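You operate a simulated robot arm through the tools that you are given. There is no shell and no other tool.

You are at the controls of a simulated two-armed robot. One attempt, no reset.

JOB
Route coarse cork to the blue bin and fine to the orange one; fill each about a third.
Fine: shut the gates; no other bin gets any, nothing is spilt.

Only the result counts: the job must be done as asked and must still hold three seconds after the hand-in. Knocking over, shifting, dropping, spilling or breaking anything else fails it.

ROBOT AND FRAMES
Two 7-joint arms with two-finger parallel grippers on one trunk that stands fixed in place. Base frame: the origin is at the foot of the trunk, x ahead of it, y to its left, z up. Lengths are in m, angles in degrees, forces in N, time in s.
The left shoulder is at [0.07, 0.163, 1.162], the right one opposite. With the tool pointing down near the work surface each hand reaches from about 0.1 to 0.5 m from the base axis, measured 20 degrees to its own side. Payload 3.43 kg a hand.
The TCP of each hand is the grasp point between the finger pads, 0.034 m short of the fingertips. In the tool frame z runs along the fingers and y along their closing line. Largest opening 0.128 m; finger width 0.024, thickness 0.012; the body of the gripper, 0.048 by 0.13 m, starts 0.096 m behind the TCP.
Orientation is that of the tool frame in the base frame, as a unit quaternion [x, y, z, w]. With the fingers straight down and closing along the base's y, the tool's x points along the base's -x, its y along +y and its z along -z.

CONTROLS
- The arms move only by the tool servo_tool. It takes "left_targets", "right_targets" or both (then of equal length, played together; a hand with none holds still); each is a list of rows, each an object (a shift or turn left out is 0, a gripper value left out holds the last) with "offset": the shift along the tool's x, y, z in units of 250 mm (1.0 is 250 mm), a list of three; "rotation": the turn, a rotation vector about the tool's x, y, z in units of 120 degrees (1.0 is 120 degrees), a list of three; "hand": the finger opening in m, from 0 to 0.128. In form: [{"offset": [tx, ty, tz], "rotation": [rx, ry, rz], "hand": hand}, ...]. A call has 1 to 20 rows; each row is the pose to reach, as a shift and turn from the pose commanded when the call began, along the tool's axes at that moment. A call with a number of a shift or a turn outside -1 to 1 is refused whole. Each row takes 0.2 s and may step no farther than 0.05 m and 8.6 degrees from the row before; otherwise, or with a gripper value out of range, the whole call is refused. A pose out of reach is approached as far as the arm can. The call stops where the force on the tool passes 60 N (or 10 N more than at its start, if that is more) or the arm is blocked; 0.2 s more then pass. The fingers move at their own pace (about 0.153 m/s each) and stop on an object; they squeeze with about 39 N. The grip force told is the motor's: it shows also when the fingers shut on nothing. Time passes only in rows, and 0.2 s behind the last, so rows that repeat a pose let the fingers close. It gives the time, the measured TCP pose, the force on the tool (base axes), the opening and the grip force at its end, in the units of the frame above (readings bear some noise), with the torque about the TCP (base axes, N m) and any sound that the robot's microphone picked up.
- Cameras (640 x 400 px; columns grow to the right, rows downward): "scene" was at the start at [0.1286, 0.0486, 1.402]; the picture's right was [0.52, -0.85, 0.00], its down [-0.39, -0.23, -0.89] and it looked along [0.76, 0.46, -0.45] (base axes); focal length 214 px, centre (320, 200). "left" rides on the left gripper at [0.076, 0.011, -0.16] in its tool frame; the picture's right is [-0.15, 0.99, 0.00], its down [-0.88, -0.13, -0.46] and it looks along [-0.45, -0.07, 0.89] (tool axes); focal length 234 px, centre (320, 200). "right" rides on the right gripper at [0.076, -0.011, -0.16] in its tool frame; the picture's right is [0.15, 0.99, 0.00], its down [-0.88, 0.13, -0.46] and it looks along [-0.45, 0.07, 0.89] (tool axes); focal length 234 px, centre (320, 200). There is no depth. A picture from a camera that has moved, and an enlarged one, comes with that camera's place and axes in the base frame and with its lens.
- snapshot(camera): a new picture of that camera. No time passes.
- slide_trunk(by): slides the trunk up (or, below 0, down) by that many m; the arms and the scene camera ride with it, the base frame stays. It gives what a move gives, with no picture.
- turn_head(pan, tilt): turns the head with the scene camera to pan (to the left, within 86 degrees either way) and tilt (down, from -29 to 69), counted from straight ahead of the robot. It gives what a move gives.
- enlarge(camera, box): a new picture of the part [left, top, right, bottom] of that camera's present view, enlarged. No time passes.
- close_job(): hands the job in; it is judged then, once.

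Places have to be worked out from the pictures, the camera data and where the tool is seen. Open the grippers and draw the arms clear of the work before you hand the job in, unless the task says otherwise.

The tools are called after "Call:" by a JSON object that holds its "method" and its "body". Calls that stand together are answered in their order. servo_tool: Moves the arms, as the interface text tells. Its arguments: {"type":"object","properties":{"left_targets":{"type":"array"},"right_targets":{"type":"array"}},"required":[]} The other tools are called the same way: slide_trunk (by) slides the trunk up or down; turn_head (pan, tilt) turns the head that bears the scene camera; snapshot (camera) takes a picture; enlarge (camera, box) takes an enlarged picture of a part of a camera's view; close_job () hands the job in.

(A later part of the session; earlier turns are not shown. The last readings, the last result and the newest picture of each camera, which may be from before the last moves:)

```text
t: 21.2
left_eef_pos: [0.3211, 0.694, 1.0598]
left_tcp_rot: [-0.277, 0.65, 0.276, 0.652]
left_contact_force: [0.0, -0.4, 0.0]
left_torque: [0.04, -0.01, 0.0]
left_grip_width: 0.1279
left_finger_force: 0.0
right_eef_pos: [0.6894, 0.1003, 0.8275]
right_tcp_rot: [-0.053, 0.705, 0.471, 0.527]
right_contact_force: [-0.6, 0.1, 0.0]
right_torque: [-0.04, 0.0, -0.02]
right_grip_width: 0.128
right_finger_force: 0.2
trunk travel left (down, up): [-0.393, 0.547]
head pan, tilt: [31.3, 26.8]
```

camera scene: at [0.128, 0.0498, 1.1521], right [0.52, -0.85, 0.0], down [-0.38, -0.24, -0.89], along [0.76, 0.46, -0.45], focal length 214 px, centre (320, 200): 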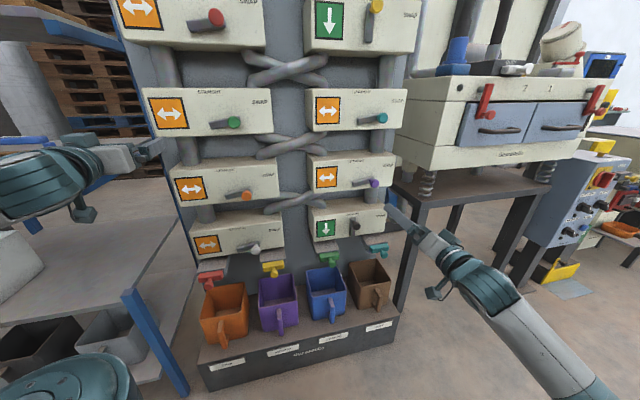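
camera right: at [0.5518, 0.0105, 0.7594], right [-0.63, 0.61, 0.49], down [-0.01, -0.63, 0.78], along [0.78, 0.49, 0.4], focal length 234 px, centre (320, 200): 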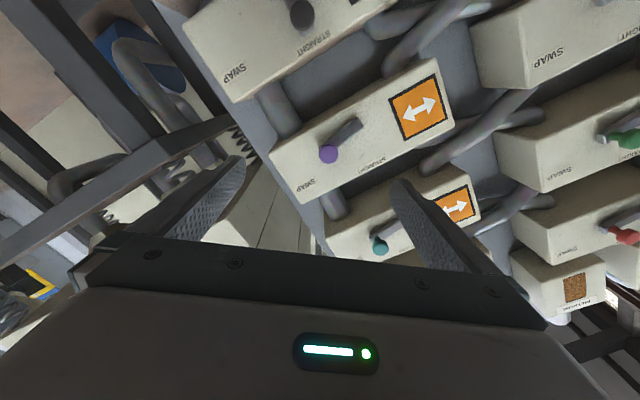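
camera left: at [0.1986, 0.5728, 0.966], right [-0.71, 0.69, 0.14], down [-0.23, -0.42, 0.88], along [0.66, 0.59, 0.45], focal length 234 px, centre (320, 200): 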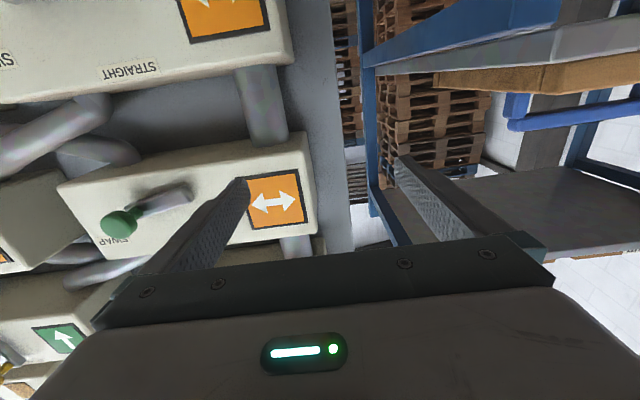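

Offsets count from the clamped pose, and the hand is now reachable at [0.321, 0.694, 1.060]. I raise the trunk 0.15 m so that the gate will lie well below the shoulder (avoiding the inner reach limit).

Call:
{"method": "slide_trunk", "body": {"by": 0.15}}

Call:
{"method": "snapshot", "body": {"camera": "left"}}

Call:
{"method": "snapshot", "body": {"camera": "scene"}}

```text
t: 22.9
left_eef_pos: [0.3226, 0.6952, 1.2095]
left_tcp_rot: [-0.277, 0.65, 0.276, 0.651]
left_contact_force: [-0.6, -0.8, -1.0]
left_torque: [0.0, 0.05, 0.0]
left_grip_width: 0.1281
left_finger_force: 0.1
right_eef_pos: [0.6894, 0.1017, 0.9762]
right_tcp_rot: [-0.053, 0.705, 0.47, 0.528]
right_contact_force: [-0.8, 0.5, -0.2]
right_torque: [-0.03, -0.02, 0.01]
right_grip_width: 0.1282
right_finger_force: 0.0
trunk travel left (down, up): [-0.543, 0.397]
head pan, tilt: [31.3, 26.8]
```

```text
taken
camera left: at [0.2044, 0.5863, 1.131], right [-0.71, 0.69, 0.15], down [-0.22, -0.42, 0.88], along [0.66, 0.6, 0.45], focal length 234 px, centre (320, 200)
```

left: 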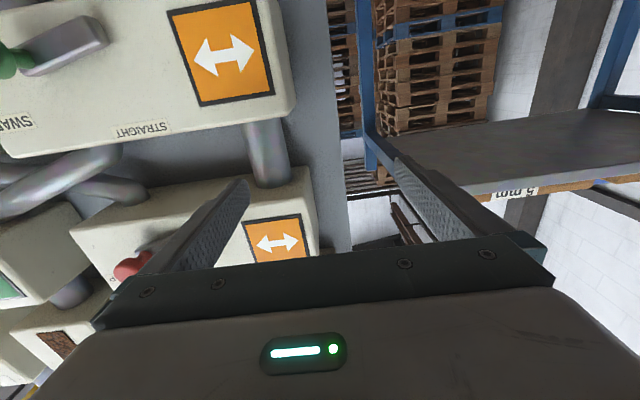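

```text
taken
camera scene: at [0.1286, 0.0487, 1.302], right [0.52, -0.85, 0.0], down [-0.39, -0.23, -0.89], along [0.76, 0.46, -0.45], focal length 214 px, centre (320, 200)
```

scene: 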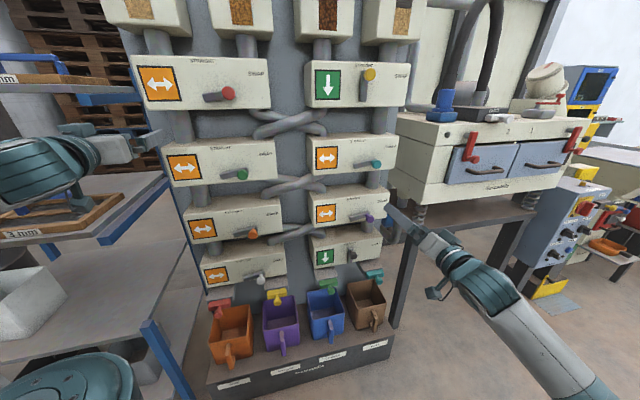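

Checking parallax between trunk heights, a shelf edge lies at about e=-0.378 for n>0.695 at z≈0.96, so I must keep the left hand right of that; its present lateral place (e≈-0.25) clears by ~5 cm. I descend straight down at n≈0.74, in front of the boxes (faces at ~0.81).

Call:
{"method": "servo_tool", "body": {"left_targets": [{"offset": [0, -0.02, 0.06]}, {"offset": [0.1667, -0.02, 0.064]}, {"offset": [0.3333, -0.02, 0.064]}, {"offset": [0.5, -0.02, 0.064]}, {"offset": [0.6667, -0.02, 0.064]}, {"offset": [0.8333, -0.02, 0.064]}, {"offset": [1.0, -0.02, 0.064]}]}}

Call:
{"method": "snapshot", "body": {"camera": "scene"}}

Call:
{"method": "snapshot", "body": {"camera": "left"}}

```text
t: 24.5
left_eef_pos: [0.3352, 0.7019, 0.9584]
left_tcp_rot: [-0.278, 0.65, 0.277, 0.651]
left_contact_force: [0.2, -0.3, -0.4]
left_torque: [0.01, 0.0, -0.01]
left_grip_width: 0.1279
left_finger_force: 0.1
right_eef_pos: [0.6909, 0.1017, 0.9775]
right_tcp_rot: [-0.053, 0.705, 0.471, 0.527]
right_contact_force: [0.0, 0.4, 0.6]
right_torque: [0.02, -0.02, 0.03]
right_grip_width: 0.1279
right_finger_force: 0.1
trunk travel left (down, up): [-0.543, 0.397]
head pan, tilt: [31.3, 26.8]
```

```text
taken
camera scene: at [0.1288, 0.0494, 1.302], right [0.52, -0.85, 0.0], down [-0.39, -0.24, -0.89], along [0.76, 0.46, -0.45], focal length 214 px, centre (320, 200)
```

scene: 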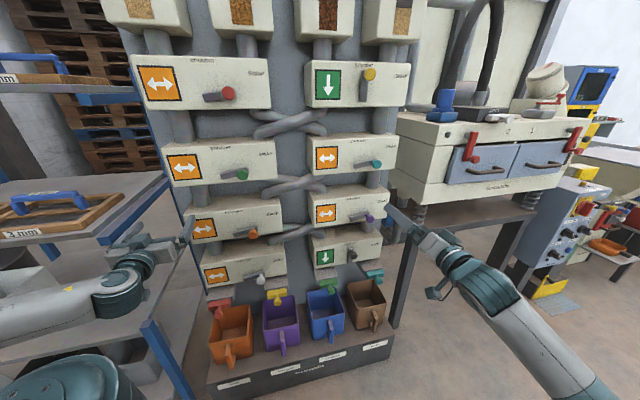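

```text
taken
camera left: at [0.2181, 0.5926, 0.8799], right [-0.71, 0.69, 0.14], down [-0.22, -0.42, 0.88], along [0.66, 0.6, 0.45], focal length 234 px, centre (320, 200)
```

left: 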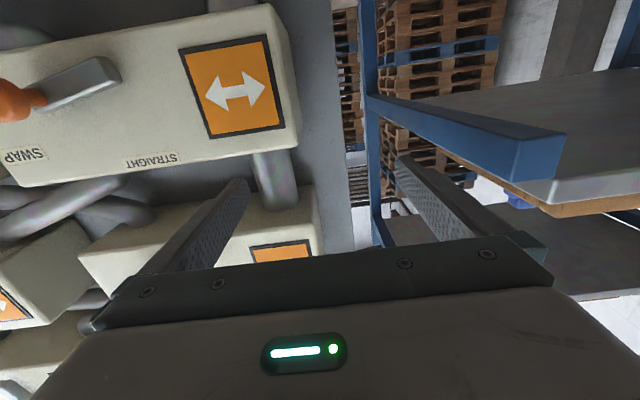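

The hand is at n≈0.738, e≈-0.247, z≈0.958 with no limit warning. I go down another 0.2 m the same way.

Call:
{"method": "servo_tool", "body": {"left_targets": [{"offset": [0.16, 0, 0]}, {"offset": [0.32, 0, 0]}, {"offset": [0.48, 0, 0]}, {"offset": [0.64, 0, 0]}, {"offset": [0.8, 0, 0]}]}}

Call:
{"method": "snapshot", "body": {"camera": "scene"}}

Call:
{"method": "snapshot", "body": {"camera": "left"}}

```text
t: 25.7
left_eef_pos: [0.3369, 0.7022, 0.7574]
left_tcp_rot: [-0.277, 0.651, 0.276, 0.651]
left_contact_force: [-0.4, 0.4, -1.0]
left_torque: [0.01, -0.04, 0.01]
left_grip_width: 0.1283
left_finger_force: 0.0
right_eef_pos: [0.6908, 0.1013, 0.9753]
right_tcp_rot: [-0.053, 0.705, 0.471, 0.527]
right_contact_force: [0.2, -0.4, -0.6]
right_torque: [0.01, -0.03, -0.01]
right_grip_width: 0.1283
right_finger_force: 0.1
trunk travel left (down, up): [-0.543, 0.397]
head pan, tilt: [31.3, 26.8]
```

```text
taken
camera scene: at [0.1302, 0.0493, 1.3018], right [0.52, -0.85, 0.0], down [-0.39, -0.24, -0.89], along [0.76, 0.46, -0.45], focal length 214 px, centre (320, 200)
```

scene: 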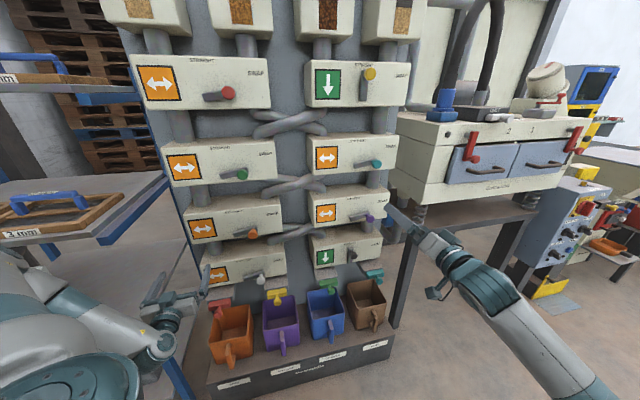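

```text
taken
camera left: at [0.2203, 0.5942, 0.6795], right [-0.71, 0.69, 0.15], down [-0.22, -0.42, 0.88], along [0.66, 0.6, 0.45], focal length 234 px, centre (320, 200)
```

left: 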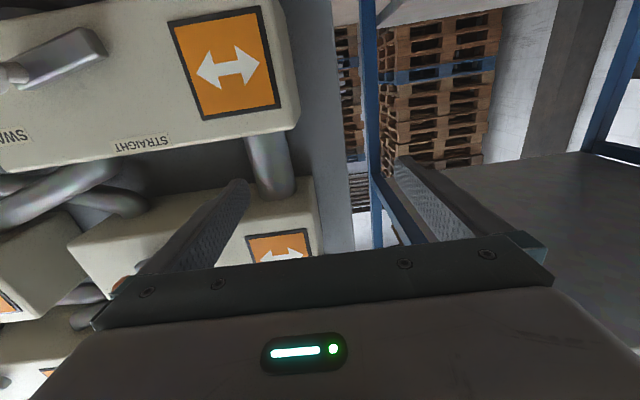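

Now at z≈0.757. I slide right to the red gate's line (e≈-0.177), back off to n≈0.64, and go down to about z=0.60.

Call:
{"method": "servo_tool", "body": {"left_targets": [{"offset": [0, -0.092, -0.133]}, {"offset": [0, -0.184, -0.267]}, {"offset": [0, -0.276, -0.4]}, {"offset": [0.16, -0.276, -0.4]}, {"offset": [0.32, -0.276, -0.4]}, {"offset": [0.48, -0.276, -0.4]}, {"offset": [0.63, -0.276, -0.4]}]}}

Call:
{"method": "snapshot", "body": {"camera": "scene"}}

Call:
{"method": "snapshot", "body": {"camera": "left"}}

```text
t: 27.3
left_eef_pos: [0.3179, 0.5825, 0.6039]
left_tcp_rot: [-0.277, 0.649, 0.277, 0.652]
left_contact_force: [-0.1, 0.0, 0.4]
left_torque: [-0.03, 0.01, 0.01]
left_grip_width: 0.128
left_finger_force: 0.0
right_eef_pos: [0.6887, 0.1012, 0.9779]
right_tcp_rot: [-0.053, 0.704, 0.471, 0.528]
right_contact_force: [-0.6, -0.2, 0.3]
right_torque: [0.03, -0.02, 0.0]
right_grip_width: 0.128
right_finger_force: 0.1
trunk travel left (down, up): [-0.543, 0.397]
head pan, tilt: [31.3, 26.8]
```

```text
taken
camera scene: at [0.1273, 0.0485, 1.3024], right [0.52, -0.85, 0.0], down [-0.38, -0.23, -0.89], along [0.76, 0.46, -0.45], focal length 214 px, centre (320, 200)
```

scene: 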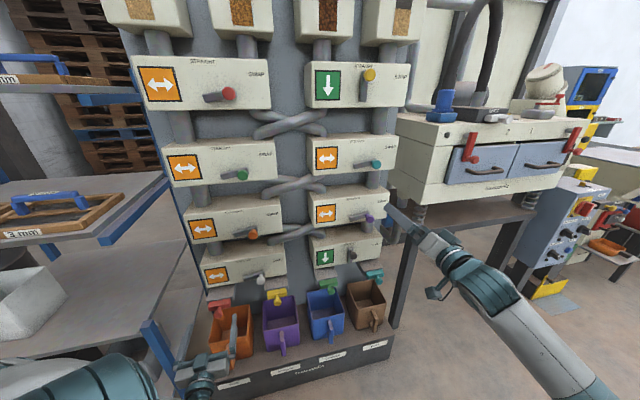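

```text
taken
camera left: at [0.2, 0.4745, 0.5266], right [-0.71, 0.69, 0.15], down [-0.22, -0.42, 0.88], along [0.66, 0.59, 0.45], focal length 234 px, centre (320, 200)
```

left: 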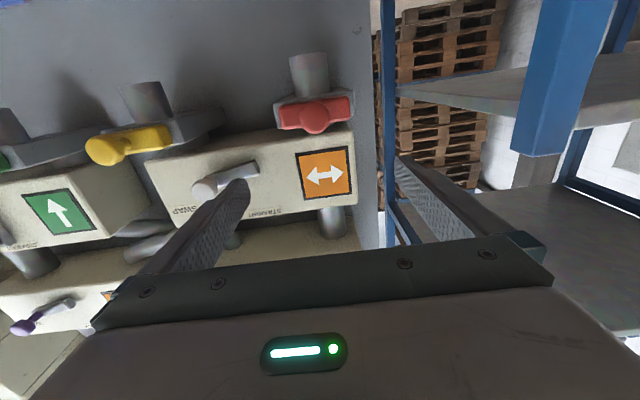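

The left camera now looks up at the red gate with its nozzle underneath. I enlarge both views around the red knob to pin it down.

Call:
{"method": "enlarge", "body": {"camera": "left", "box": [260, 40, 380, 140]}}

Call:
{"method": "enlarge", "body": {"camera": "scene", "box": [180, 270, 280, 350]}}

```text
4.00 times, centred on (320, 90) of left
camera zoom: at [0.2, 0.4745, 0.5266], right [-0.71, 0.69, 0.15], down [-0.22, -0.42, 0.88], along [0.66, 0.59, 0.45], focal length 937 px, centre (320, 640)
```

zoom: 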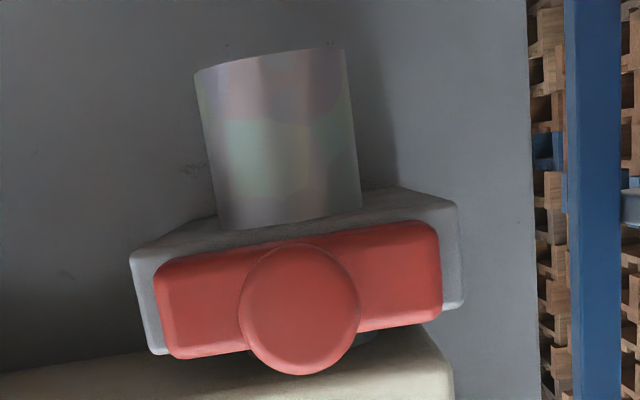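

```text
5.00 times, centred on (230, 310) of scene
camera zoom: at [0.1273, 0.0485, 1.3024], right [0.52, -0.85, 0.0], down [-0.38, -0.23, -0.89], along [0.76, 0.46, -0.45], focal length 1072 px, centre (770, -350)
```

zoom: 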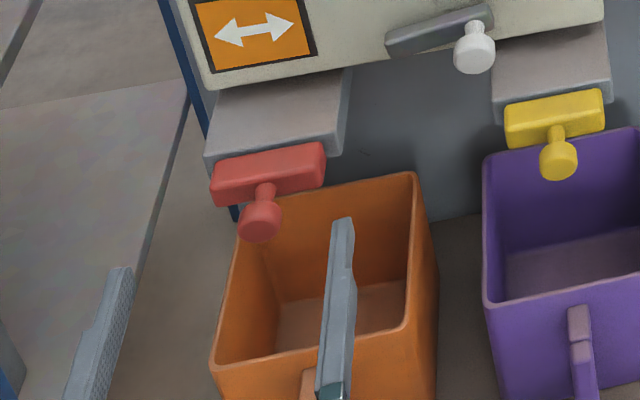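

The red knob's front disc is at about [0.378, 0.6465, 0.558] (n≈0.7275, e≈-0.1775, Ø≈0.03 m). I drop 46 mm to its height and advance so the fingertips straddle the head, then look.

Call:
{"method": "servo_tool", "body": {"left_targets": [{"offset": [0.092, 0.005, 0]}, {"offset": [0.184, 0.005, 0]}, {"offset": [0.184, 0.005, 0.1]}, {"offset": [0.184, 0.005, 0.2]}, {"offset": [0.184, 0.005, 0.297]}]}}

Call:
{"method": "snapshot", "body": {"camera": "left"}}

Call:
{"method": "enlarge", "body": {"camera": "scene", "box": [170, 270, 290, 370]}}

```text
t: 28.5
left_eef_pos: [0.369, 0.636, 0.5549]
left_tcp_rot: [-0.276, 0.651, 0.276, 0.651]
left_contact_force: [-0.2, 0.2, 0.2]
left_torque: [0.01, 0.0, -0.02]
left_grip_width: 0.1277
left_finger_force: 0.1
right_eef_pos: [0.6896, 0.1013, 0.9775]
right_tcp_rot: [-0.052, 0.705, 0.471, 0.527]
right_contact_force: [-0.3, -0.1, -0.4]
right_torque: [0.01, -0.01, -0.01]
right_grip_width: 0.1281
right_finger_force: 0.1
trunk travel left (down, up): [-0.543, 0.397]
head pan, tilt: [31.3, 26.8]
```

```text
taken
camera left: at [0.2501, 0.5287, 0.4767], right [-0.71, 0.69, 0.15], down [-0.22, -0.42, 0.88], along [0.66, 0.6, 0.45], focal length 234 px, centre (320, 200)
```

left: 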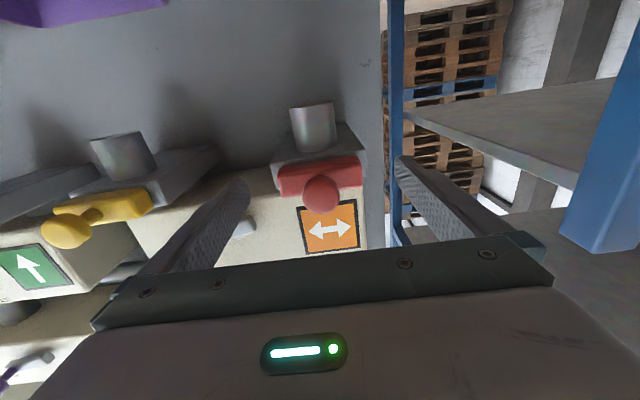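

```text
4.00 times, centred on (230, 320) of scene
camera zoom: at [0.1286, 0.0488, 1.302], right [0.52, -0.85, 0.0], down [-0.39, -0.23, -0.89], along [0.76, 0.46, -0.45], focal length 858 px, centre (680, -280)
```

zoom: 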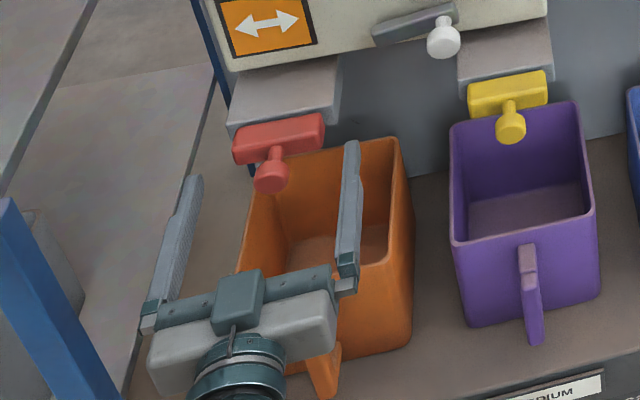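

The head is centred between the fingers (knob e≈-0.176, z≈0.558; TCP within 2 mm). I close on it.

Call:
{"method": "servo_tool", "body": {"left_targets": [{"offset": [0, 0, 0], "hand": 0.07}, {"offset": [0, 0, 0], "hand": 0.02}, {"offset": [0, 0, 0], "hand": 0.02}, {"offset": [0, 0, 0], "hand": 0.02}]}}

Call:
{"method": "snapshot", "body": {"camera": "left"}}

Call:
{"method": "enlarge", "body": {"camera": "scene", "box": [170, 270, 290, 370]}}

```text
t: 29.5
left_eef_pos: [0.3687, 0.6359, 0.5542]
left_tcp_rot: [-0.277, 0.65, 0.276, 0.651]
left_contact_force: [-0.9, 1.1, -1.6]
left_torque: [0.0, -0.04, -0.33]
left_grip_width: 0.0292
left_finger_force: 45.7
right_eef_pos: [0.6908, 0.1011, 0.9759]
right_tcp_rot: [-0.052, 0.705, 0.471, 0.527]
right_contact_force: [0.3, 1.0, 0.3]
right_torque: [0.02, 0.01, 0.0]
right_grip_width: 0.1279
right_finger_force: 0.0
trunk travel left (down, up): [-0.543, 0.397]
head pan, tilt: [31.3, 26.8]
```

```text
taken
camera left: at [0.2502, 0.5286, 0.4769], right [-0.71, 0.69, 0.15], down [-0.22, -0.42, 0.88], along [0.66, 0.6, 0.45], focal length 234 px, centre (320, 200)
```

left: 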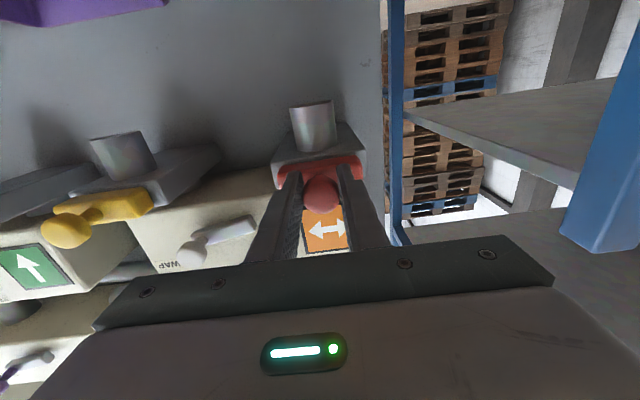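

```text
4.00 times, centred on (230, 320) of scene
camera zoom: at [0.1285, 0.0488, 1.302], right [0.52, -0.85, 0.0], down [-0.39, -0.23, -0.89], along [0.76, 0.46, -0.45], focal length 858 px, centre (680, -280)
```

zoom: 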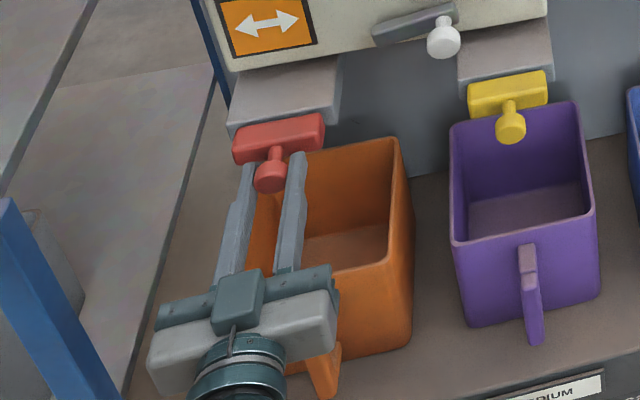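

The knob is firmly held (0.029 m). I pull the gate out by just 10 mm as a first test and look for movement and flow.

Call:
{"method": "servo_tool", "body": {"left_targets": [{"offset": [0, 0, -0.04]}]}}

Call:
{"method": "snapshot", "body": {"camera": "left"}}

Call:
{"method": "enlarge", "body": {"camera": "scene", "box": [170, 270, 290, 370]}}

```text
t: 29.9
left_eef_pos: [0.3608, 0.6297, 0.5554]
left_tcp_rot: [-0.278, 0.649, 0.277, 0.652]
left_contact_force: [-3.2, 3.6, -1.6]
left_torque: [-0.11, -0.02, -0.33]
left_grip_width: 0.0296
left_finger_force: 45.0
right_eef_pos: [0.6894, 0.1011, 0.977]
right_tcp_rot: [-0.052, 0.705, 0.471, 0.528]
right_contact_force: [0.4, -0.3, -0.2]
right_torque: [-0.05, 0.03, -0.03]
right_grip_width: 0.128
right_finger_force: 0.1
trunk travel left (down, up): [-0.543, 0.397]
head pan, tilt: [31.3, 26.8]
```

```text
taken
camera left: at [0.2433, 0.5213, 0.4769], right [-0.71, 0.68, 0.15], down [-0.22, -0.42, 0.88], along [0.66, 0.6, 0.45], focal length 234 px, centre (320, 200)
```

left: 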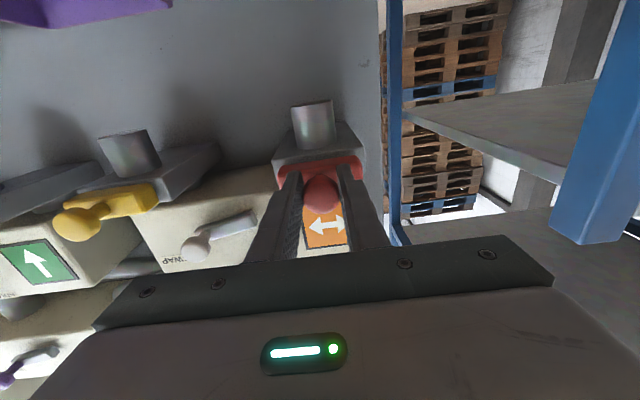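

```text
4.00 times, centred on (230, 320) of scene
camera zoom: at [0.1283, 0.049, 1.302], right [0.52, -0.85, 0.0], down [-0.38, -0.23, -0.89], along [0.76, 0.46, -0.45], focal length 858 px, centre (680, -280)
```

zoom: 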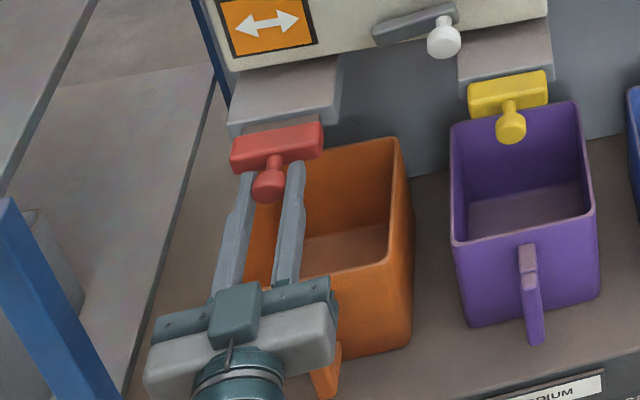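

The gate slides out with the hand and no flow yet. I pull a further 10 mm.

Call:
{"method": "servo_tool", "body": {"left_targets": [{"offset": [0, 0, -0.04]}]}}

Call:
{"method": "enlarge", "body": {"camera": "left", "box": [240, 60, 400, 220]}}

Call:
{"method": "enlarge", "body": {"camera": "scene", "box": [170, 270, 290, 370]}}

```text
t: 30.3
left_eef_pos: [0.3543, 0.6238, 0.555]
left_tcp_rot: [-0.277, 0.65, 0.277, 0.65]
left_contact_force: [-4.0, 4.0, -1.5]
left_torque: [0.12, -0.19, -0.34]
left_grip_width: 0.0292
left_finger_force: 44.8
right_eef_pos: [0.6893, 0.1024, 0.977]
right_tcp_rot: [-0.053, 0.705, 0.471, 0.527]
right_contact_force: [0.3, -0.4, -0.1]
right_torque: [0.0, -0.03, -0.02]
right_grip_width: 0.1281
right_finger_force: 0.1
trunk travel left (down, up): [-0.543, 0.397]
head pan, tilt: [31.3, 26.8]
```

```text
2.50 times, centred on (320, 140) of left
camera zoom: at [0.2366, 0.5146, 0.477], right [-0.71, 0.69, 0.14], down [-0.22, -0.42, 0.88], along [0.66, 0.6, 0.45], focal length 585 px, centre (320, 350)
```

zoom: 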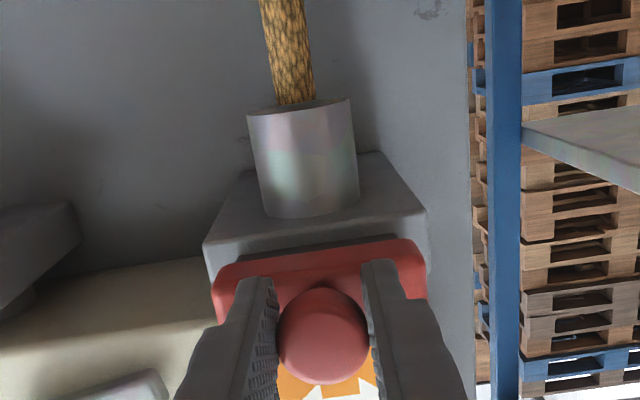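

```text
4.00 times, centred on (230, 320) of scene
camera zoom: at [0.1282, 0.0492, 1.302], right [0.52, -0.85, 0.0], down [-0.38, -0.24, -0.89], along [0.76, 0.46, -0.45], focal length 858 px, centre (680, -280)
```

zoom: 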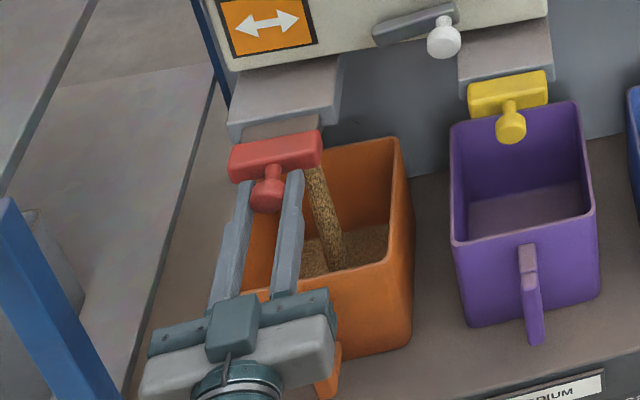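

Fine cork is flowing cleanly into the orange bin at 20 mm opening. No time passes with pictures, so I zoom in to judge the level.

Call:
{"method": "enlarge", "body": {"camera": "scene", "box": [225, 295, 280, 345]}}

```text
8.00 times, centred on (252, 320) of scene
camera zoom: at [0.1282, 0.0492, 1.302], right [0.52, -0.85, 0.0], down [-0.38, -0.24, -0.89], along [0.76, 0.46, -0.45], focal length 1716 px, centre (860, -760)
```

zoom: 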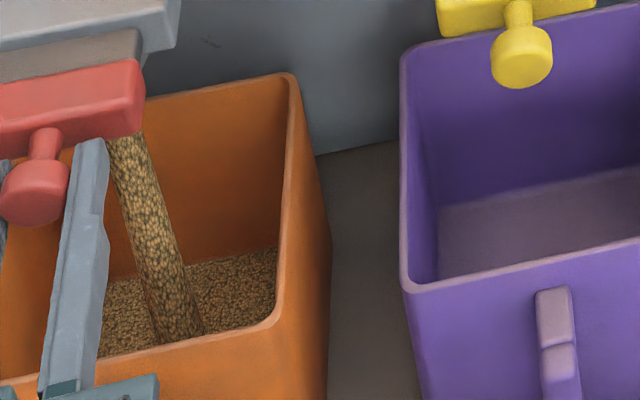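

The level is only a few percent so far (fill line ~6 px of ~174 px up the back corner). I hold for about 0.6 s more and measure the rate.

Call:
{"method": "servo_tool", "body": {"left_targets": [{"offset": [0, 0, 0]}, {"offset": [0, 0, 0]}]}}

Call:
{"method": "enlarge", "body": {"camera": "scene", "box": [225, 295, 280, 345]}}

```text
t: 30.9
left_eef_pos: [0.3549, 0.6226, 0.5546]
left_tcp_rot: [-0.279, 0.65, 0.278, 0.65]
left_contact_force: [-5.5, 5.6, -1.5]
left_torque: [-0.17, 0.07, -0.27]
left_grip_width: 0.0291
left_finger_force: 45.3
right_eef_pos: [0.6894, 0.1027, 0.977]
right_tcp_rot: [-0.052, 0.705, 0.471, 0.527]
right_contact_force: [0.6, -0.2, 0.0]
right_torque: [-0.02, -0.02, -0.01]
right_grip_width: 0.1278
right_finger_force: 0.2
trunk travel left (down, up): [-0.543, 0.397]
head pan, tilt: [31.3, 26.8]
```

```text
8.00 times, centred on (252, 320) of scene
camera zoom: at [0.1282, 0.0492, 1.3021], right [0.52, -0.85, 0.0], down [-0.38, -0.24, -0.89], along [0.76, 0.46, -0.45], focal length 1716 px, centre (860, -760)
```

zoom: 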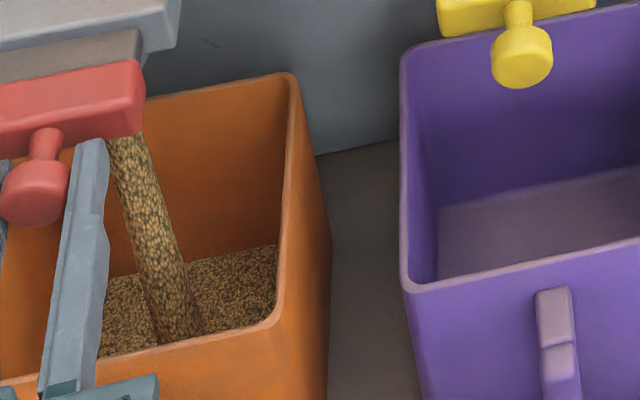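

The level rises only ~6–7 px/s toward a target line at about v≈191 (about 36 % of depth, a third by volume given the taper). I hold the gate at this opening for about 4 s.

Call:
{"method": "servo_tool", "body": {"left_targets": [{"offset": [0, 0, 0]}, {"offset": [0, 0, 0]}, {"offset": [0, 0, 0]}, {"offset": [0, 0, 0]}, {"offset": [0, 0, 0]}, {"offset": [0, 0, 0]}, {"offset": [0, 0, 0]}, {"offset": [0, 0, 0]}, {"offset": [0, 0, 0]}, {"offset": [0, 0, 0]}, {"offset": [0, 0, 0]}, {"offset": [0, 0, 0]}, {"offset": [0, 0, 0]}, {"offset": [0, 0, 0]}, {"offset": [0, 0, 0]}]}}

Call:
{"method": "enlarge", "body": {"camera": "scene", "box": [225, 295, 280, 345]}}

Call:
{"method": "snapshot", "body": {"camera": "left"}}

```text
t: 34.1
left_eef_pos: [0.3543, 0.6227, 0.5546]
left_tcp_rot: [-0.279, 0.649, 0.278, 0.651]
left_contact_force: [-7.7, 8.3, -2.5]
left_torque: [-0.07, -0.02, -0.26]
left_grip_width: 0.0291
left_finger_force: 45.2
right_eef_pos: [0.6893, 0.1013, 0.9778]
right_tcp_rot: [-0.052, 0.705, 0.471, 0.528]
right_contact_force: [0.3, -0.3, -0.3]
right_torque: [0.01, -0.02, -0.01]
right_grip_width: 0.1281
right_finger_force: 0.0
trunk travel left (down, up): [-0.543, 0.397]
head pan, tilt: [31.3, 26.8]
```

```text
8.00 times, centred on (252, 320) of scene
camera zoom: at [0.128, 0.0495, 1.3021], right [0.52, -0.85, 0.0], down [-0.38, -0.24, -0.89], along [0.76, 0.46, -0.45], focal length 1716 px, centre (860, -760)
```

zoom: 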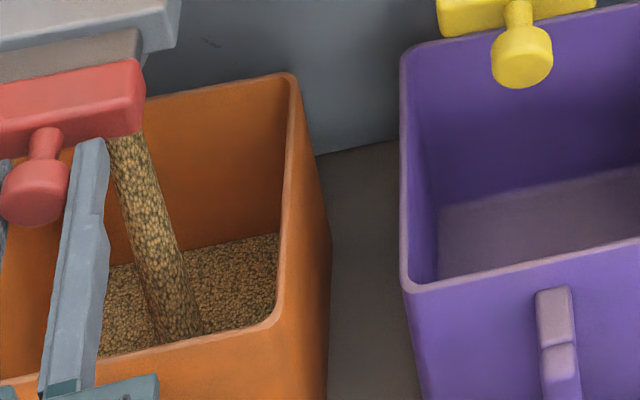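

```text
taken
camera left: at [0.2367, 0.5147, 0.477], right [-0.71, 0.69, 0.14], down [-0.22, -0.42, 0.88], along [0.66, 0.6, 0.45], focal length 234 px, centre (320, 200)
```

left: 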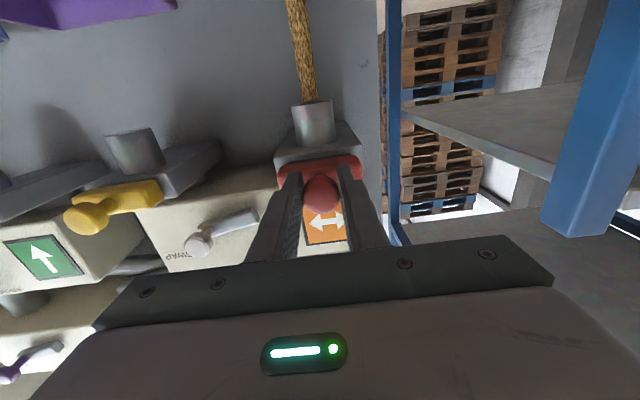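

Level is now ~21 px up (v≈233), rate ~3.4 px/s. I open 4 mm more and hold about 2 s.

Call:
{"method": "servo_tool", "body": {"left_targets": [{"offset": [0, 0, -0.016]}, {"offset": [0, 0, -0.016]}, {"offset": [0, 0, -0.016]}, {"offset": [0, 0, -0.016]}, {"offset": [0, 0, -0.016]}, {"offset": [0, 0, -0.016]}, {"offset": [0, 0, -0.016]}, {"offset": [0, 0, -0.016]}, {"offset": [0, 0, -0.016]}]}}

Call:
{"method": "enlarge", "body": {"camera": "scene", "box": [225, 295, 280, 345]}}

```text
t: 36.1
left_eef_pos: [0.3525, 0.6201, 0.5544]
left_tcp_rot: [-0.278, 0.65, 0.277, 0.651]
left_contact_force: [-10.3, 10.9, -8.4]
left_torque: [-0.19, 0.05, -0.27]
left_grip_width: 0.0293
left_finger_force: 44.8
right_eef_pos: [0.6896, 0.1024, 0.9766]
right_tcp_rot: [-0.053, 0.705, 0.47, 0.528]
right_contact_force: [-0.5, 0.2, -0.3]
right_torque: [0.01, 0.01, 0.01]
right_grip_width: 0.1277
right_finger_force: 0.1
trunk travel left (down, up): [-0.543, 0.397]
head pan, tilt: [31.3, 26.8]
```

```text
8.00 times, centred on (252, 320) of scene
camera zoom: at [0.1282, 0.0503, 1.302], right [0.52, -0.85, 0.0], down [-0.38, -0.24, -0.89], along [0.76, 0.46, -0.45], focal length 1716 px, centre (860, -760)
```

zoom: 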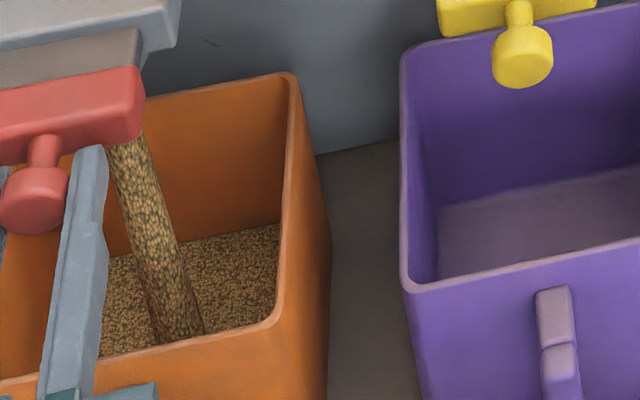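

Now v≈223, about 5 px/s. I hold for about 3 s more.

Call:
{"method": "servo_tool", "body": {"left_targets": [{"offset": [0, 0, 0]}, {"offset": [0, 0, 0]}, {"offset": [0, 0, 0]}, {"offset": [0, 0, 0]}, {"offset": [0, 0, 0]}, {"offset": [0, 0, 0]}, {"offset": [0, 0, 0]}, {"offset": [0, 0, 0]}, {"offset": [0, 0, 0]}, {"offset": [0, 0, 0]}, {"offset": [0, 0, 0]}, {"offset": [0, 0, 0]}, {"offset": [0, 0, 0]}, {"offset": [0, 0, 0]}]}}

Call:
{"method": "enlarge", "body": {"camera": "scene", "box": [225, 295, 280, 345]}}

```text
t: 39.1
left_eef_pos: [0.3521, 0.6204, 0.5548]
left_tcp_rot: [-0.278, 0.65, 0.276, 0.651]
left_contact_force: [-11.2, 11.8, -6.9]
left_torque: [-0.14, 0.0, -0.2]
left_grip_width: 0.0292
left_finger_force: 45.0
right_eef_pos: [0.6887, 0.102, 0.9774]
right_tcp_rot: [-0.054, 0.705, 0.471, 0.528]
right_contact_force: [0.0, 0.2, -0.2]
right_torque: [0.0, -0.01, 0.0]
right_grip_width: 0.1277
right_finger_force: 0.0
trunk travel left (down, up): [-0.543, 0.397]
head pan, tilt: [31.3, 26.8]
```

```text
8.00 times, centred on (252, 320) of scene
camera zoom: at [0.1281, 0.0504, 1.302], right [0.52, -0.85, 0.0], down [-0.38, -0.24, -0.89], along [0.76, 0.46, -0.45], focal length 1716 px, centre (860, -760)
```

zoom: 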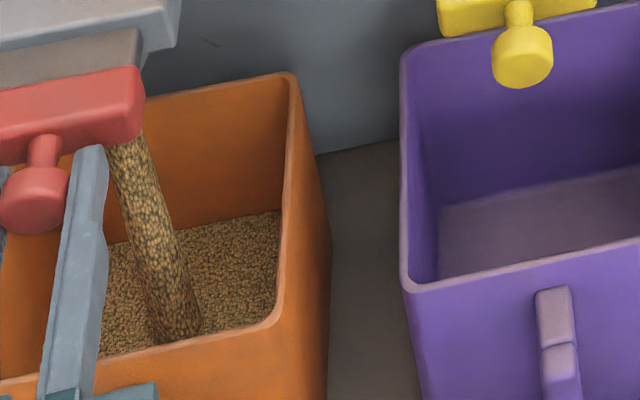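

v≈210 now. I hold about 2.4 s more, then check again.

Call:
{"method": "servo_tool", "body": {"left_targets": [{"offset": [0, 0, 0]}, {"offset": [0, 0, 0]}, {"offset": [0, 0, 0]}, {"offset": [0, 0, 0]}, {"offset": [0, 0, 0]}, {"offset": [0, 0, 0]}, {"offset": [0, 0, 0]}, {"offset": [0, 0, 0]}, {"offset": [0, 0, 0]}, {"offset": [0, 0, 0]}, {"offset": [0, 0, 0]}]}}

Call:
{"method": "enlarge", "body": {"camera": "scene", "box": [225, 295, 280, 345]}}

Call:
{"method": "snapshot", "body": {"camera": "left"}}

```text
t: 41.5
left_eef_pos: [0.3514, 0.6206, 0.5553]
left_tcp_rot: [-0.277, 0.65, 0.276, 0.651]
left_contact_force: [-11.0, 11.0, -7.5]
left_torque: [-0.13, -0.04, -0.22]
left_grip_width: 0.0291
left_finger_force: 44.7
right_eef_pos: [0.6892, 0.1023, 0.9767]
right_tcp_rot: [-0.054, 0.705, 0.471, 0.527]
right_contact_force: [1.1, 0.1, 1.2]
right_torque: [0.0, -0.02, 0.0]
right_grip_width: 0.1281
right_finger_force: 0.0
trunk travel left (down, up): [-0.543, 0.397]
head pan, tilt: [31.3, 26.8]
```

```text
8.00 times, centred on (252, 320) of scene
camera zoom: at [0.1281, 0.0503, 1.302], right [0.52, -0.85, 0.0], down [-0.38, -0.24, -0.89], along [0.76, 0.46, -0.45], focal length 1716 px, centre (860, -760)
```

zoom: 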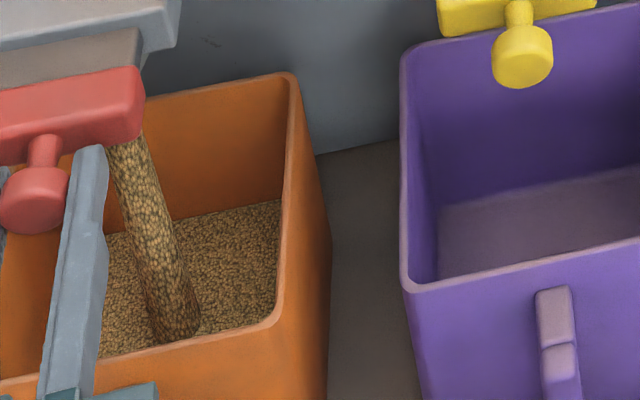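

```text
taken
camera left: at [0.234, 0.512, 0.4772], right [-0.71, 0.69, 0.14], down [-0.22, -0.42, 0.88], along [0.66, 0.6, 0.45], focal length 234 px, centre (320, 200)
```

left: 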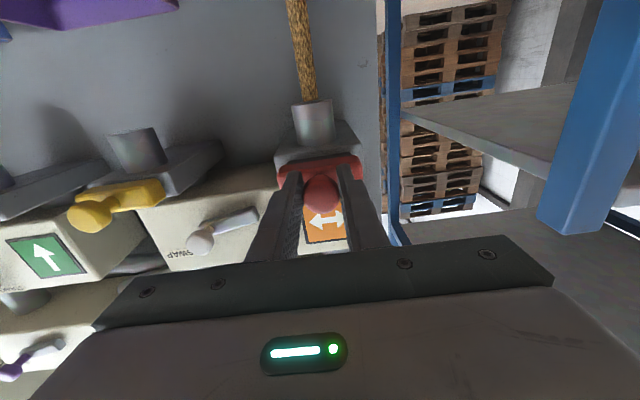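

v≈200 (about 32 % of depth). I hold one more second, then push the gate fully shut, all in one call.

Call:
{"method": "servo_tool", "body": {"left_targets": [{"offset": [0, 0, 0]}, {"offset": [0, 0, 0]}, {"offset": [0, 0, 0]}, {"offset": [0, 0, 0]}, {"offset": [0, 0, 0]}, {"offset": [0, 0, 0.05]}, {"offset": [0, 0, 0.096]}, {"offset": [0, 0, 0.1]}, {"offset": [0, 0, 0.1]}]}}

Call:
{"method": "enlarge", "body": {"camera": "scene", "box": [215, 285, 280, 345]}}

Call:
{"method": "enlarge", "body": {"camera": "left", "box": [240, 60, 400, 220]}}

```text
t: 43.5
left_eef_pos: [0.3692, 0.637, 0.5555]
left_tcp_rot: [-0.277, 0.651, 0.277, 0.651]
left_contact_force: [-17.3, 0.9, -9.3]
left_torque: [0.06, -0.26, -0.24]
left_grip_width: 0.0294
left_finger_force: 45.4
right_eef_pos: [0.6902, 0.1016, 0.9772]
right_tcp_rot: [-0.053, 0.705, 0.47, 0.528]
right_contact_force: [0.0, -0.1, -0.2]
right_torque: [0.0, -0.01, 0.03]
right_grip_width: 0.1278
right_finger_force: 0.1
trunk travel left (down, up): [-0.543, 0.397]
head pan, tilt: [31.3, 26.8]
```

```text
6.67 times, centred on (248, 315) of scene
camera zoom: at [0.1276, 0.0496, 1.3021], right [0.52, -0.85, 0.0], down [-0.38, -0.24, -0.89], along [0.76, 0.46, -0.45], focal length 1430 px, centre (803, -567)
```

zoom: 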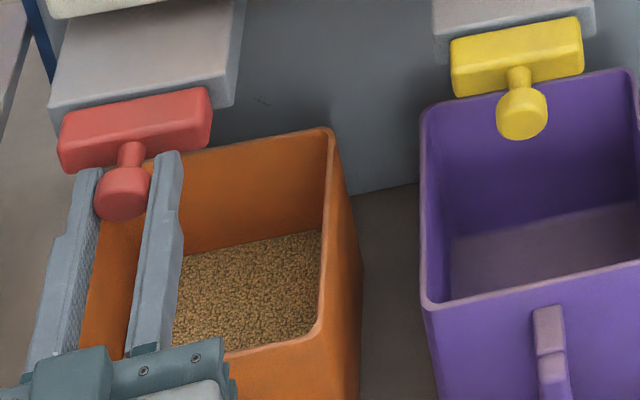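

```text
2.50 times, centred on (320, 140) of left
camera zoom: at [0.2505, 0.5287, 0.4774], right [-0.71, 0.69, 0.14], down [-0.22, -0.42, 0.88], along [0.66, 0.6, 0.45], focal length 585 px, centre (320, 350)
```

zoom: 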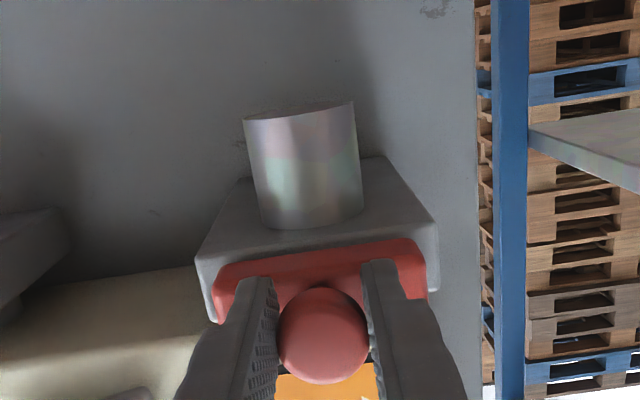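

The gate is shut, the stream has stopped, and the level sits at about a third (v≈197 on the same scale). I open the fingers and back off to see the bin unobstructed.

Call:
{"method": "servo_tool", "body": {"left_targets": [{"offset": [0, 0, 0], "hand": 0.06}, {"offset": [0, 0, 0], "hand": 0.1}, {"offset": [0, 0, -0.14], "hand": 0.1}, {"offset": [0, 0, -0.28]}, {"offset": [0, 0, -0.4]}]}}

Call:
{"method": "enlarge", "body": {"camera": "scene", "box": [195, 285, 305, 365]}}

Call:
{"method": "snapshot", "body": {"camera": "scene"}}

Call:
{"method": "snapshot", "body": {"camera": "left"}}

```text
t: 44.7
left_eef_pos: [0.2997, 0.5631, 0.5558]
left_tcp_rot: [-0.277, 0.65, 0.277, 0.651]
left_contact_force: [-0.1, -0.5, -0.7]
left_torque: [0.02, 0.0, -0.01]
left_grip_width: 0.1001
left_finger_force: 0.1
right_eef_pos: [0.6892, 0.1005, 0.9779]
right_tcp_rot: [-0.053, 0.705, 0.471, 0.528]
right_contact_force: [-0.1, -0.1, 0.0]
right_torque: [-0.02, -0.01, -0.02]
right_grip_width: 0.1281
right_finger_force: 0.1
trunk travel left (down, up): [-0.543, 0.397]
head pan, tilt: [31.3, 26.8]
```

```text
5.00 times, centred on (250, 325) of scene
camera zoom: at [0.1279, 0.048, 1.3022], right [0.52, -0.85, 0.0], down [-0.38, -0.23, -0.89], along [0.76, 0.46, -0.45], focal length 1072 px, centre (670, -425)
```

zoom: 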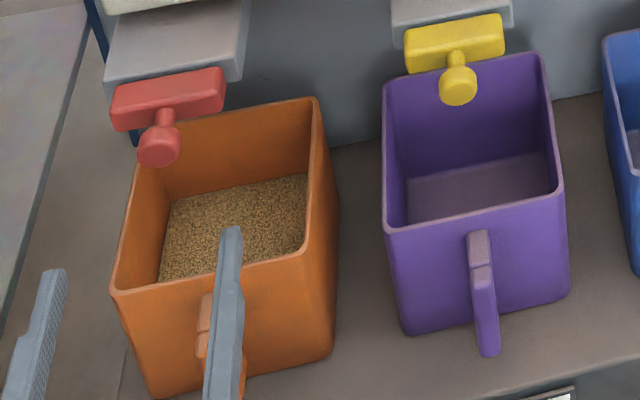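

```text
taken
camera scene: at [0.1279, 0.048, 1.3022], right [0.52, -0.85, 0.0], down [-0.38, -0.23, -0.89], along [0.76, 0.46, -0.45], focal length 214 px, centre (320, 200)
```

scene: 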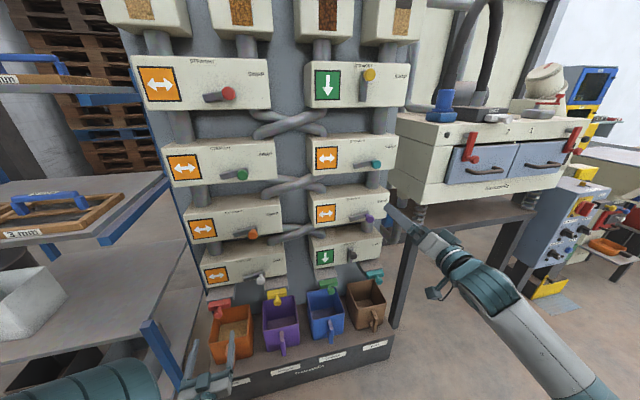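

```text
taken
camera left: at [0.1823, 0.4554, 0.478], right [-0.71, 0.69, 0.15], down [-0.22, -0.42, 0.88], along [0.66, 0.59, 0.45], focal length 234 px, centre (320, 200)
```

left: 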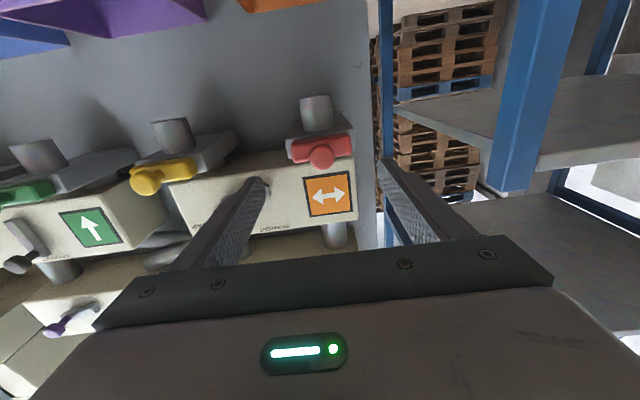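

The orange level looks close to a third. To judge it better I compare with the empty neighbouring bins at higher zoom.

Call:
{"method": "enlarge", "body": {"camera": "scene", "box": [258, 290, 308, 340]}}

Call:
{"method": "enlarge", "body": {"camera": "scene", "box": [205, 298, 261, 348]}}

Call:
{"method": "enlarge", "body": {"camera": "scene", "box": [300, 280, 350, 330]}}

```text
8.00 times, centred on (283, 315) of scene
camera zoom: at [0.1279, 0.048, 1.3022], right [0.52, -0.85, 0.0], down [-0.38, -0.23, -0.89], along [0.76, 0.46, -0.45], focal length 1716 px, centre (616, -720)
```

zoom: 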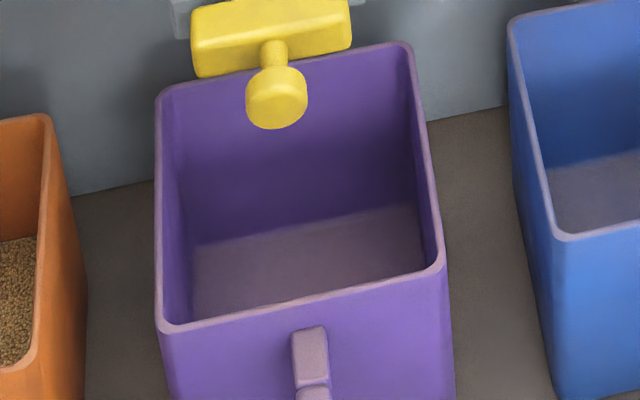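

```text
8.00 times, centred on (233, 323) of scene
camera zoom: at [0.1279, 0.048, 1.3022], right [0.52, -0.85, 0.0], down [-0.38, -0.23, -0.89], along [0.76, 0.46, -0.45], focal length 1716 px, centre (1016, -784)
```

zoom: 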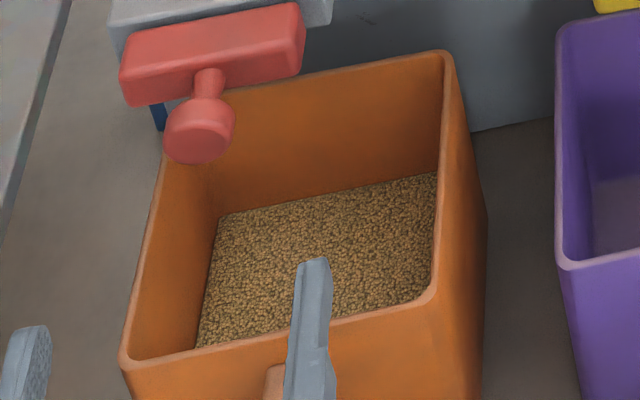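

```text
8.00 times, centred on (325, 305) of scene
camera zoom: at [0.1279, 0.048, 1.3022], right [0.52, -0.85, 0.0], down [-0.38, -0.23, -0.89], along [0.76, 0.46, -0.45], focal length 1716 px, centre (280, -640)
```

zoom: 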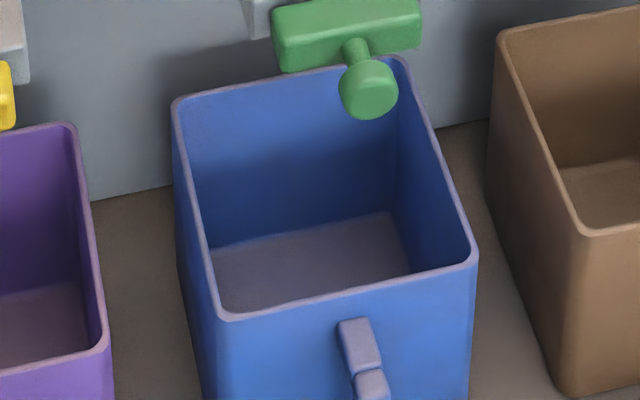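

Careful comparison with the empty bins (depth ≈0.143 m) gives the orange level as about 0.29–0.31 — slightly under a third, so I'll top it up briefly. I move back onto the red knob and grip it.

Call:
{"method": "servo_tool", "body": {"left_targets": [{"offset": [0, 0, 0.14], "hand": 0.1}, {"offset": [0, 0, 0.28]}, {"offset": [0, 0, 0.396]}, {"offset": [0, 0, 0.396], "hand": 0.05}, {"offset": [0, 0, 0.396], "hand": 0.02}, {"offset": [0, 0, 0.396], "hand": 0.02}, {"offset": [0, 0, 0.396], "hand": 0.02}]}}

Call:
{"method": "enlarge", "body": {"camera": "scene", "box": [205, 298, 261, 348]}}

```text
t: 46.3
left_eef_pos: [0.3683, 0.6378, 0.5563]
left_tcp_rot: [-0.277, 0.65, 0.277, 0.651]
left_contact_force: [-3.0, 3.4, -0.2]
left_torque: [-0.03, 0.03, -0.32]
left_grip_width: 0.0292
left_finger_force: 45.3
right_eef_pos: [0.6887, 0.1013, 0.9776]
right_tcp_rot: [-0.053, 0.705, 0.472, 0.527]
right_contact_force: [0.5, 1.1, 0.4]
right_torque: [0.03, 0.0, -0.01]
right_grip_width: 0.1278
right_finger_force: 0.0
trunk travel left (down, up): [-0.543, 0.397]
head pan, tilt: [31.3, 26.8]
```

```text
8.00 times, centred on (233, 323) of scene
camera zoom: at [0.1282, 0.0488, 1.3021], right [0.52, -0.85, 0.0], down [-0.38, -0.23, -0.89], along [0.76, 0.46, -0.45], focal length 1716 px, centre (1016, -784)
```

zoom: 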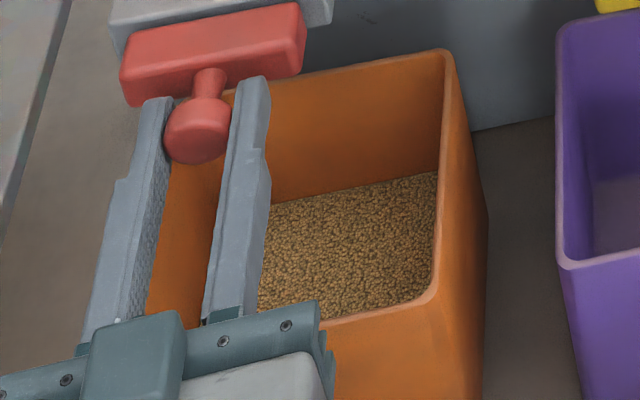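

The knob is gripped again (0.029 m). I pull 24 mm, hold about 1.4 s, and push shut in one call.

Call:
{"method": "servo_tool", "body": {"left_targets": [{"offset": [0, 0, -0.096]}, {"offset": [0, 0, -0.096]}, {"offset": [0, 0, -0.096]}, {"offset": [0, 0, -0.096]}, {"offset": [0, 0, -0.096]}, {"offset": [0, 0, -0.096]}, {"offset": [0, 0, -0.096]}, {"offset": [0, 0, -0.096]}, {"offset": [0, 0, -0.045]}, {"offset": [0, 0, 0]}, {"offset": [0, 0, 0.006]}, {"offset": [0, 0, 0.006]}]}}

Call:
{"method": "enlarge", "body": {"camera": "scene", "box": [205, 298, 261, 348]}}

Call:
{"method": "enlarge", "body": {"camera": "left", "box": [240, 60, 400, 220]}}

```text
t: 48.9
left_eef_pos: [0.3689, 0.6364, 0.5562]
left_tcp_rot: [-0.278, 0.65, 0.277, 0.651]
left_contact_force: [-13.9, -9.4, 3.6]
left_torque: [0.09, -0.06, -0.31]
left_grip_width: 0.0296
left_finger_force: 45.3
right_eef_pos: [0.689, 0.1, 0.9783]
right_tcp_rot: [-0.053, 0.704, 0.472, 0.528]
right_contact_force: [-0.1, 0.3, -1.1]
right_torque: [0.05, -0.04, 0.01]
right_grip_width: 0.1278
right_finger_force: 0.2
trunk travel left (down, up): [-0.543, 0.397]
head pan, tilt: [31.3, 26.8]
```

```text
8.00 times, centred on (233, 323) of scene
camera zoom: at [0.127, 0.0472, 1.3023], right [0.52, -0.85, 0.0], down [-0.38, -0.23, -0.89], along [0.76, 0.47, -0.45], focal length 1716 px, centre (1016, -784)
```

zoom: 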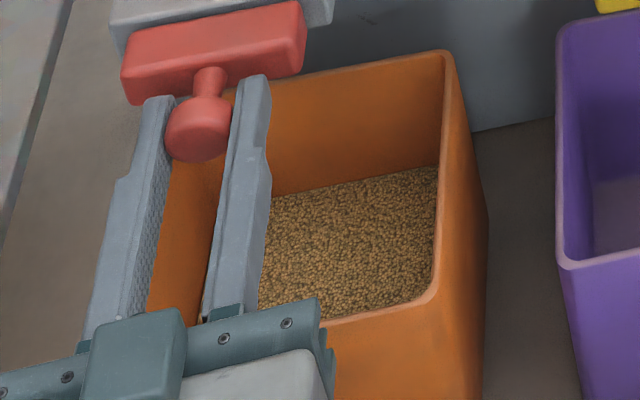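

```text
2.50 times, centred on (320, 140) of left
camera zoom: at [0.251, 0.5293, 0.4781], right [-0.71, 0.69, 0.15], down [-0.22, -0.42, 0.88], along [0.66, 0.6, 0.45], focal length 585 px, centre (320, 350)
```

zoom: 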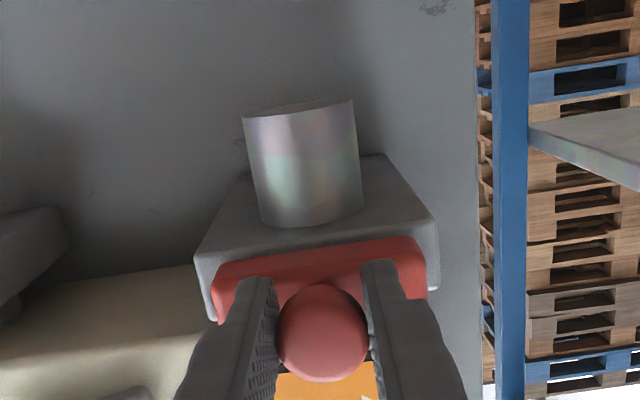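

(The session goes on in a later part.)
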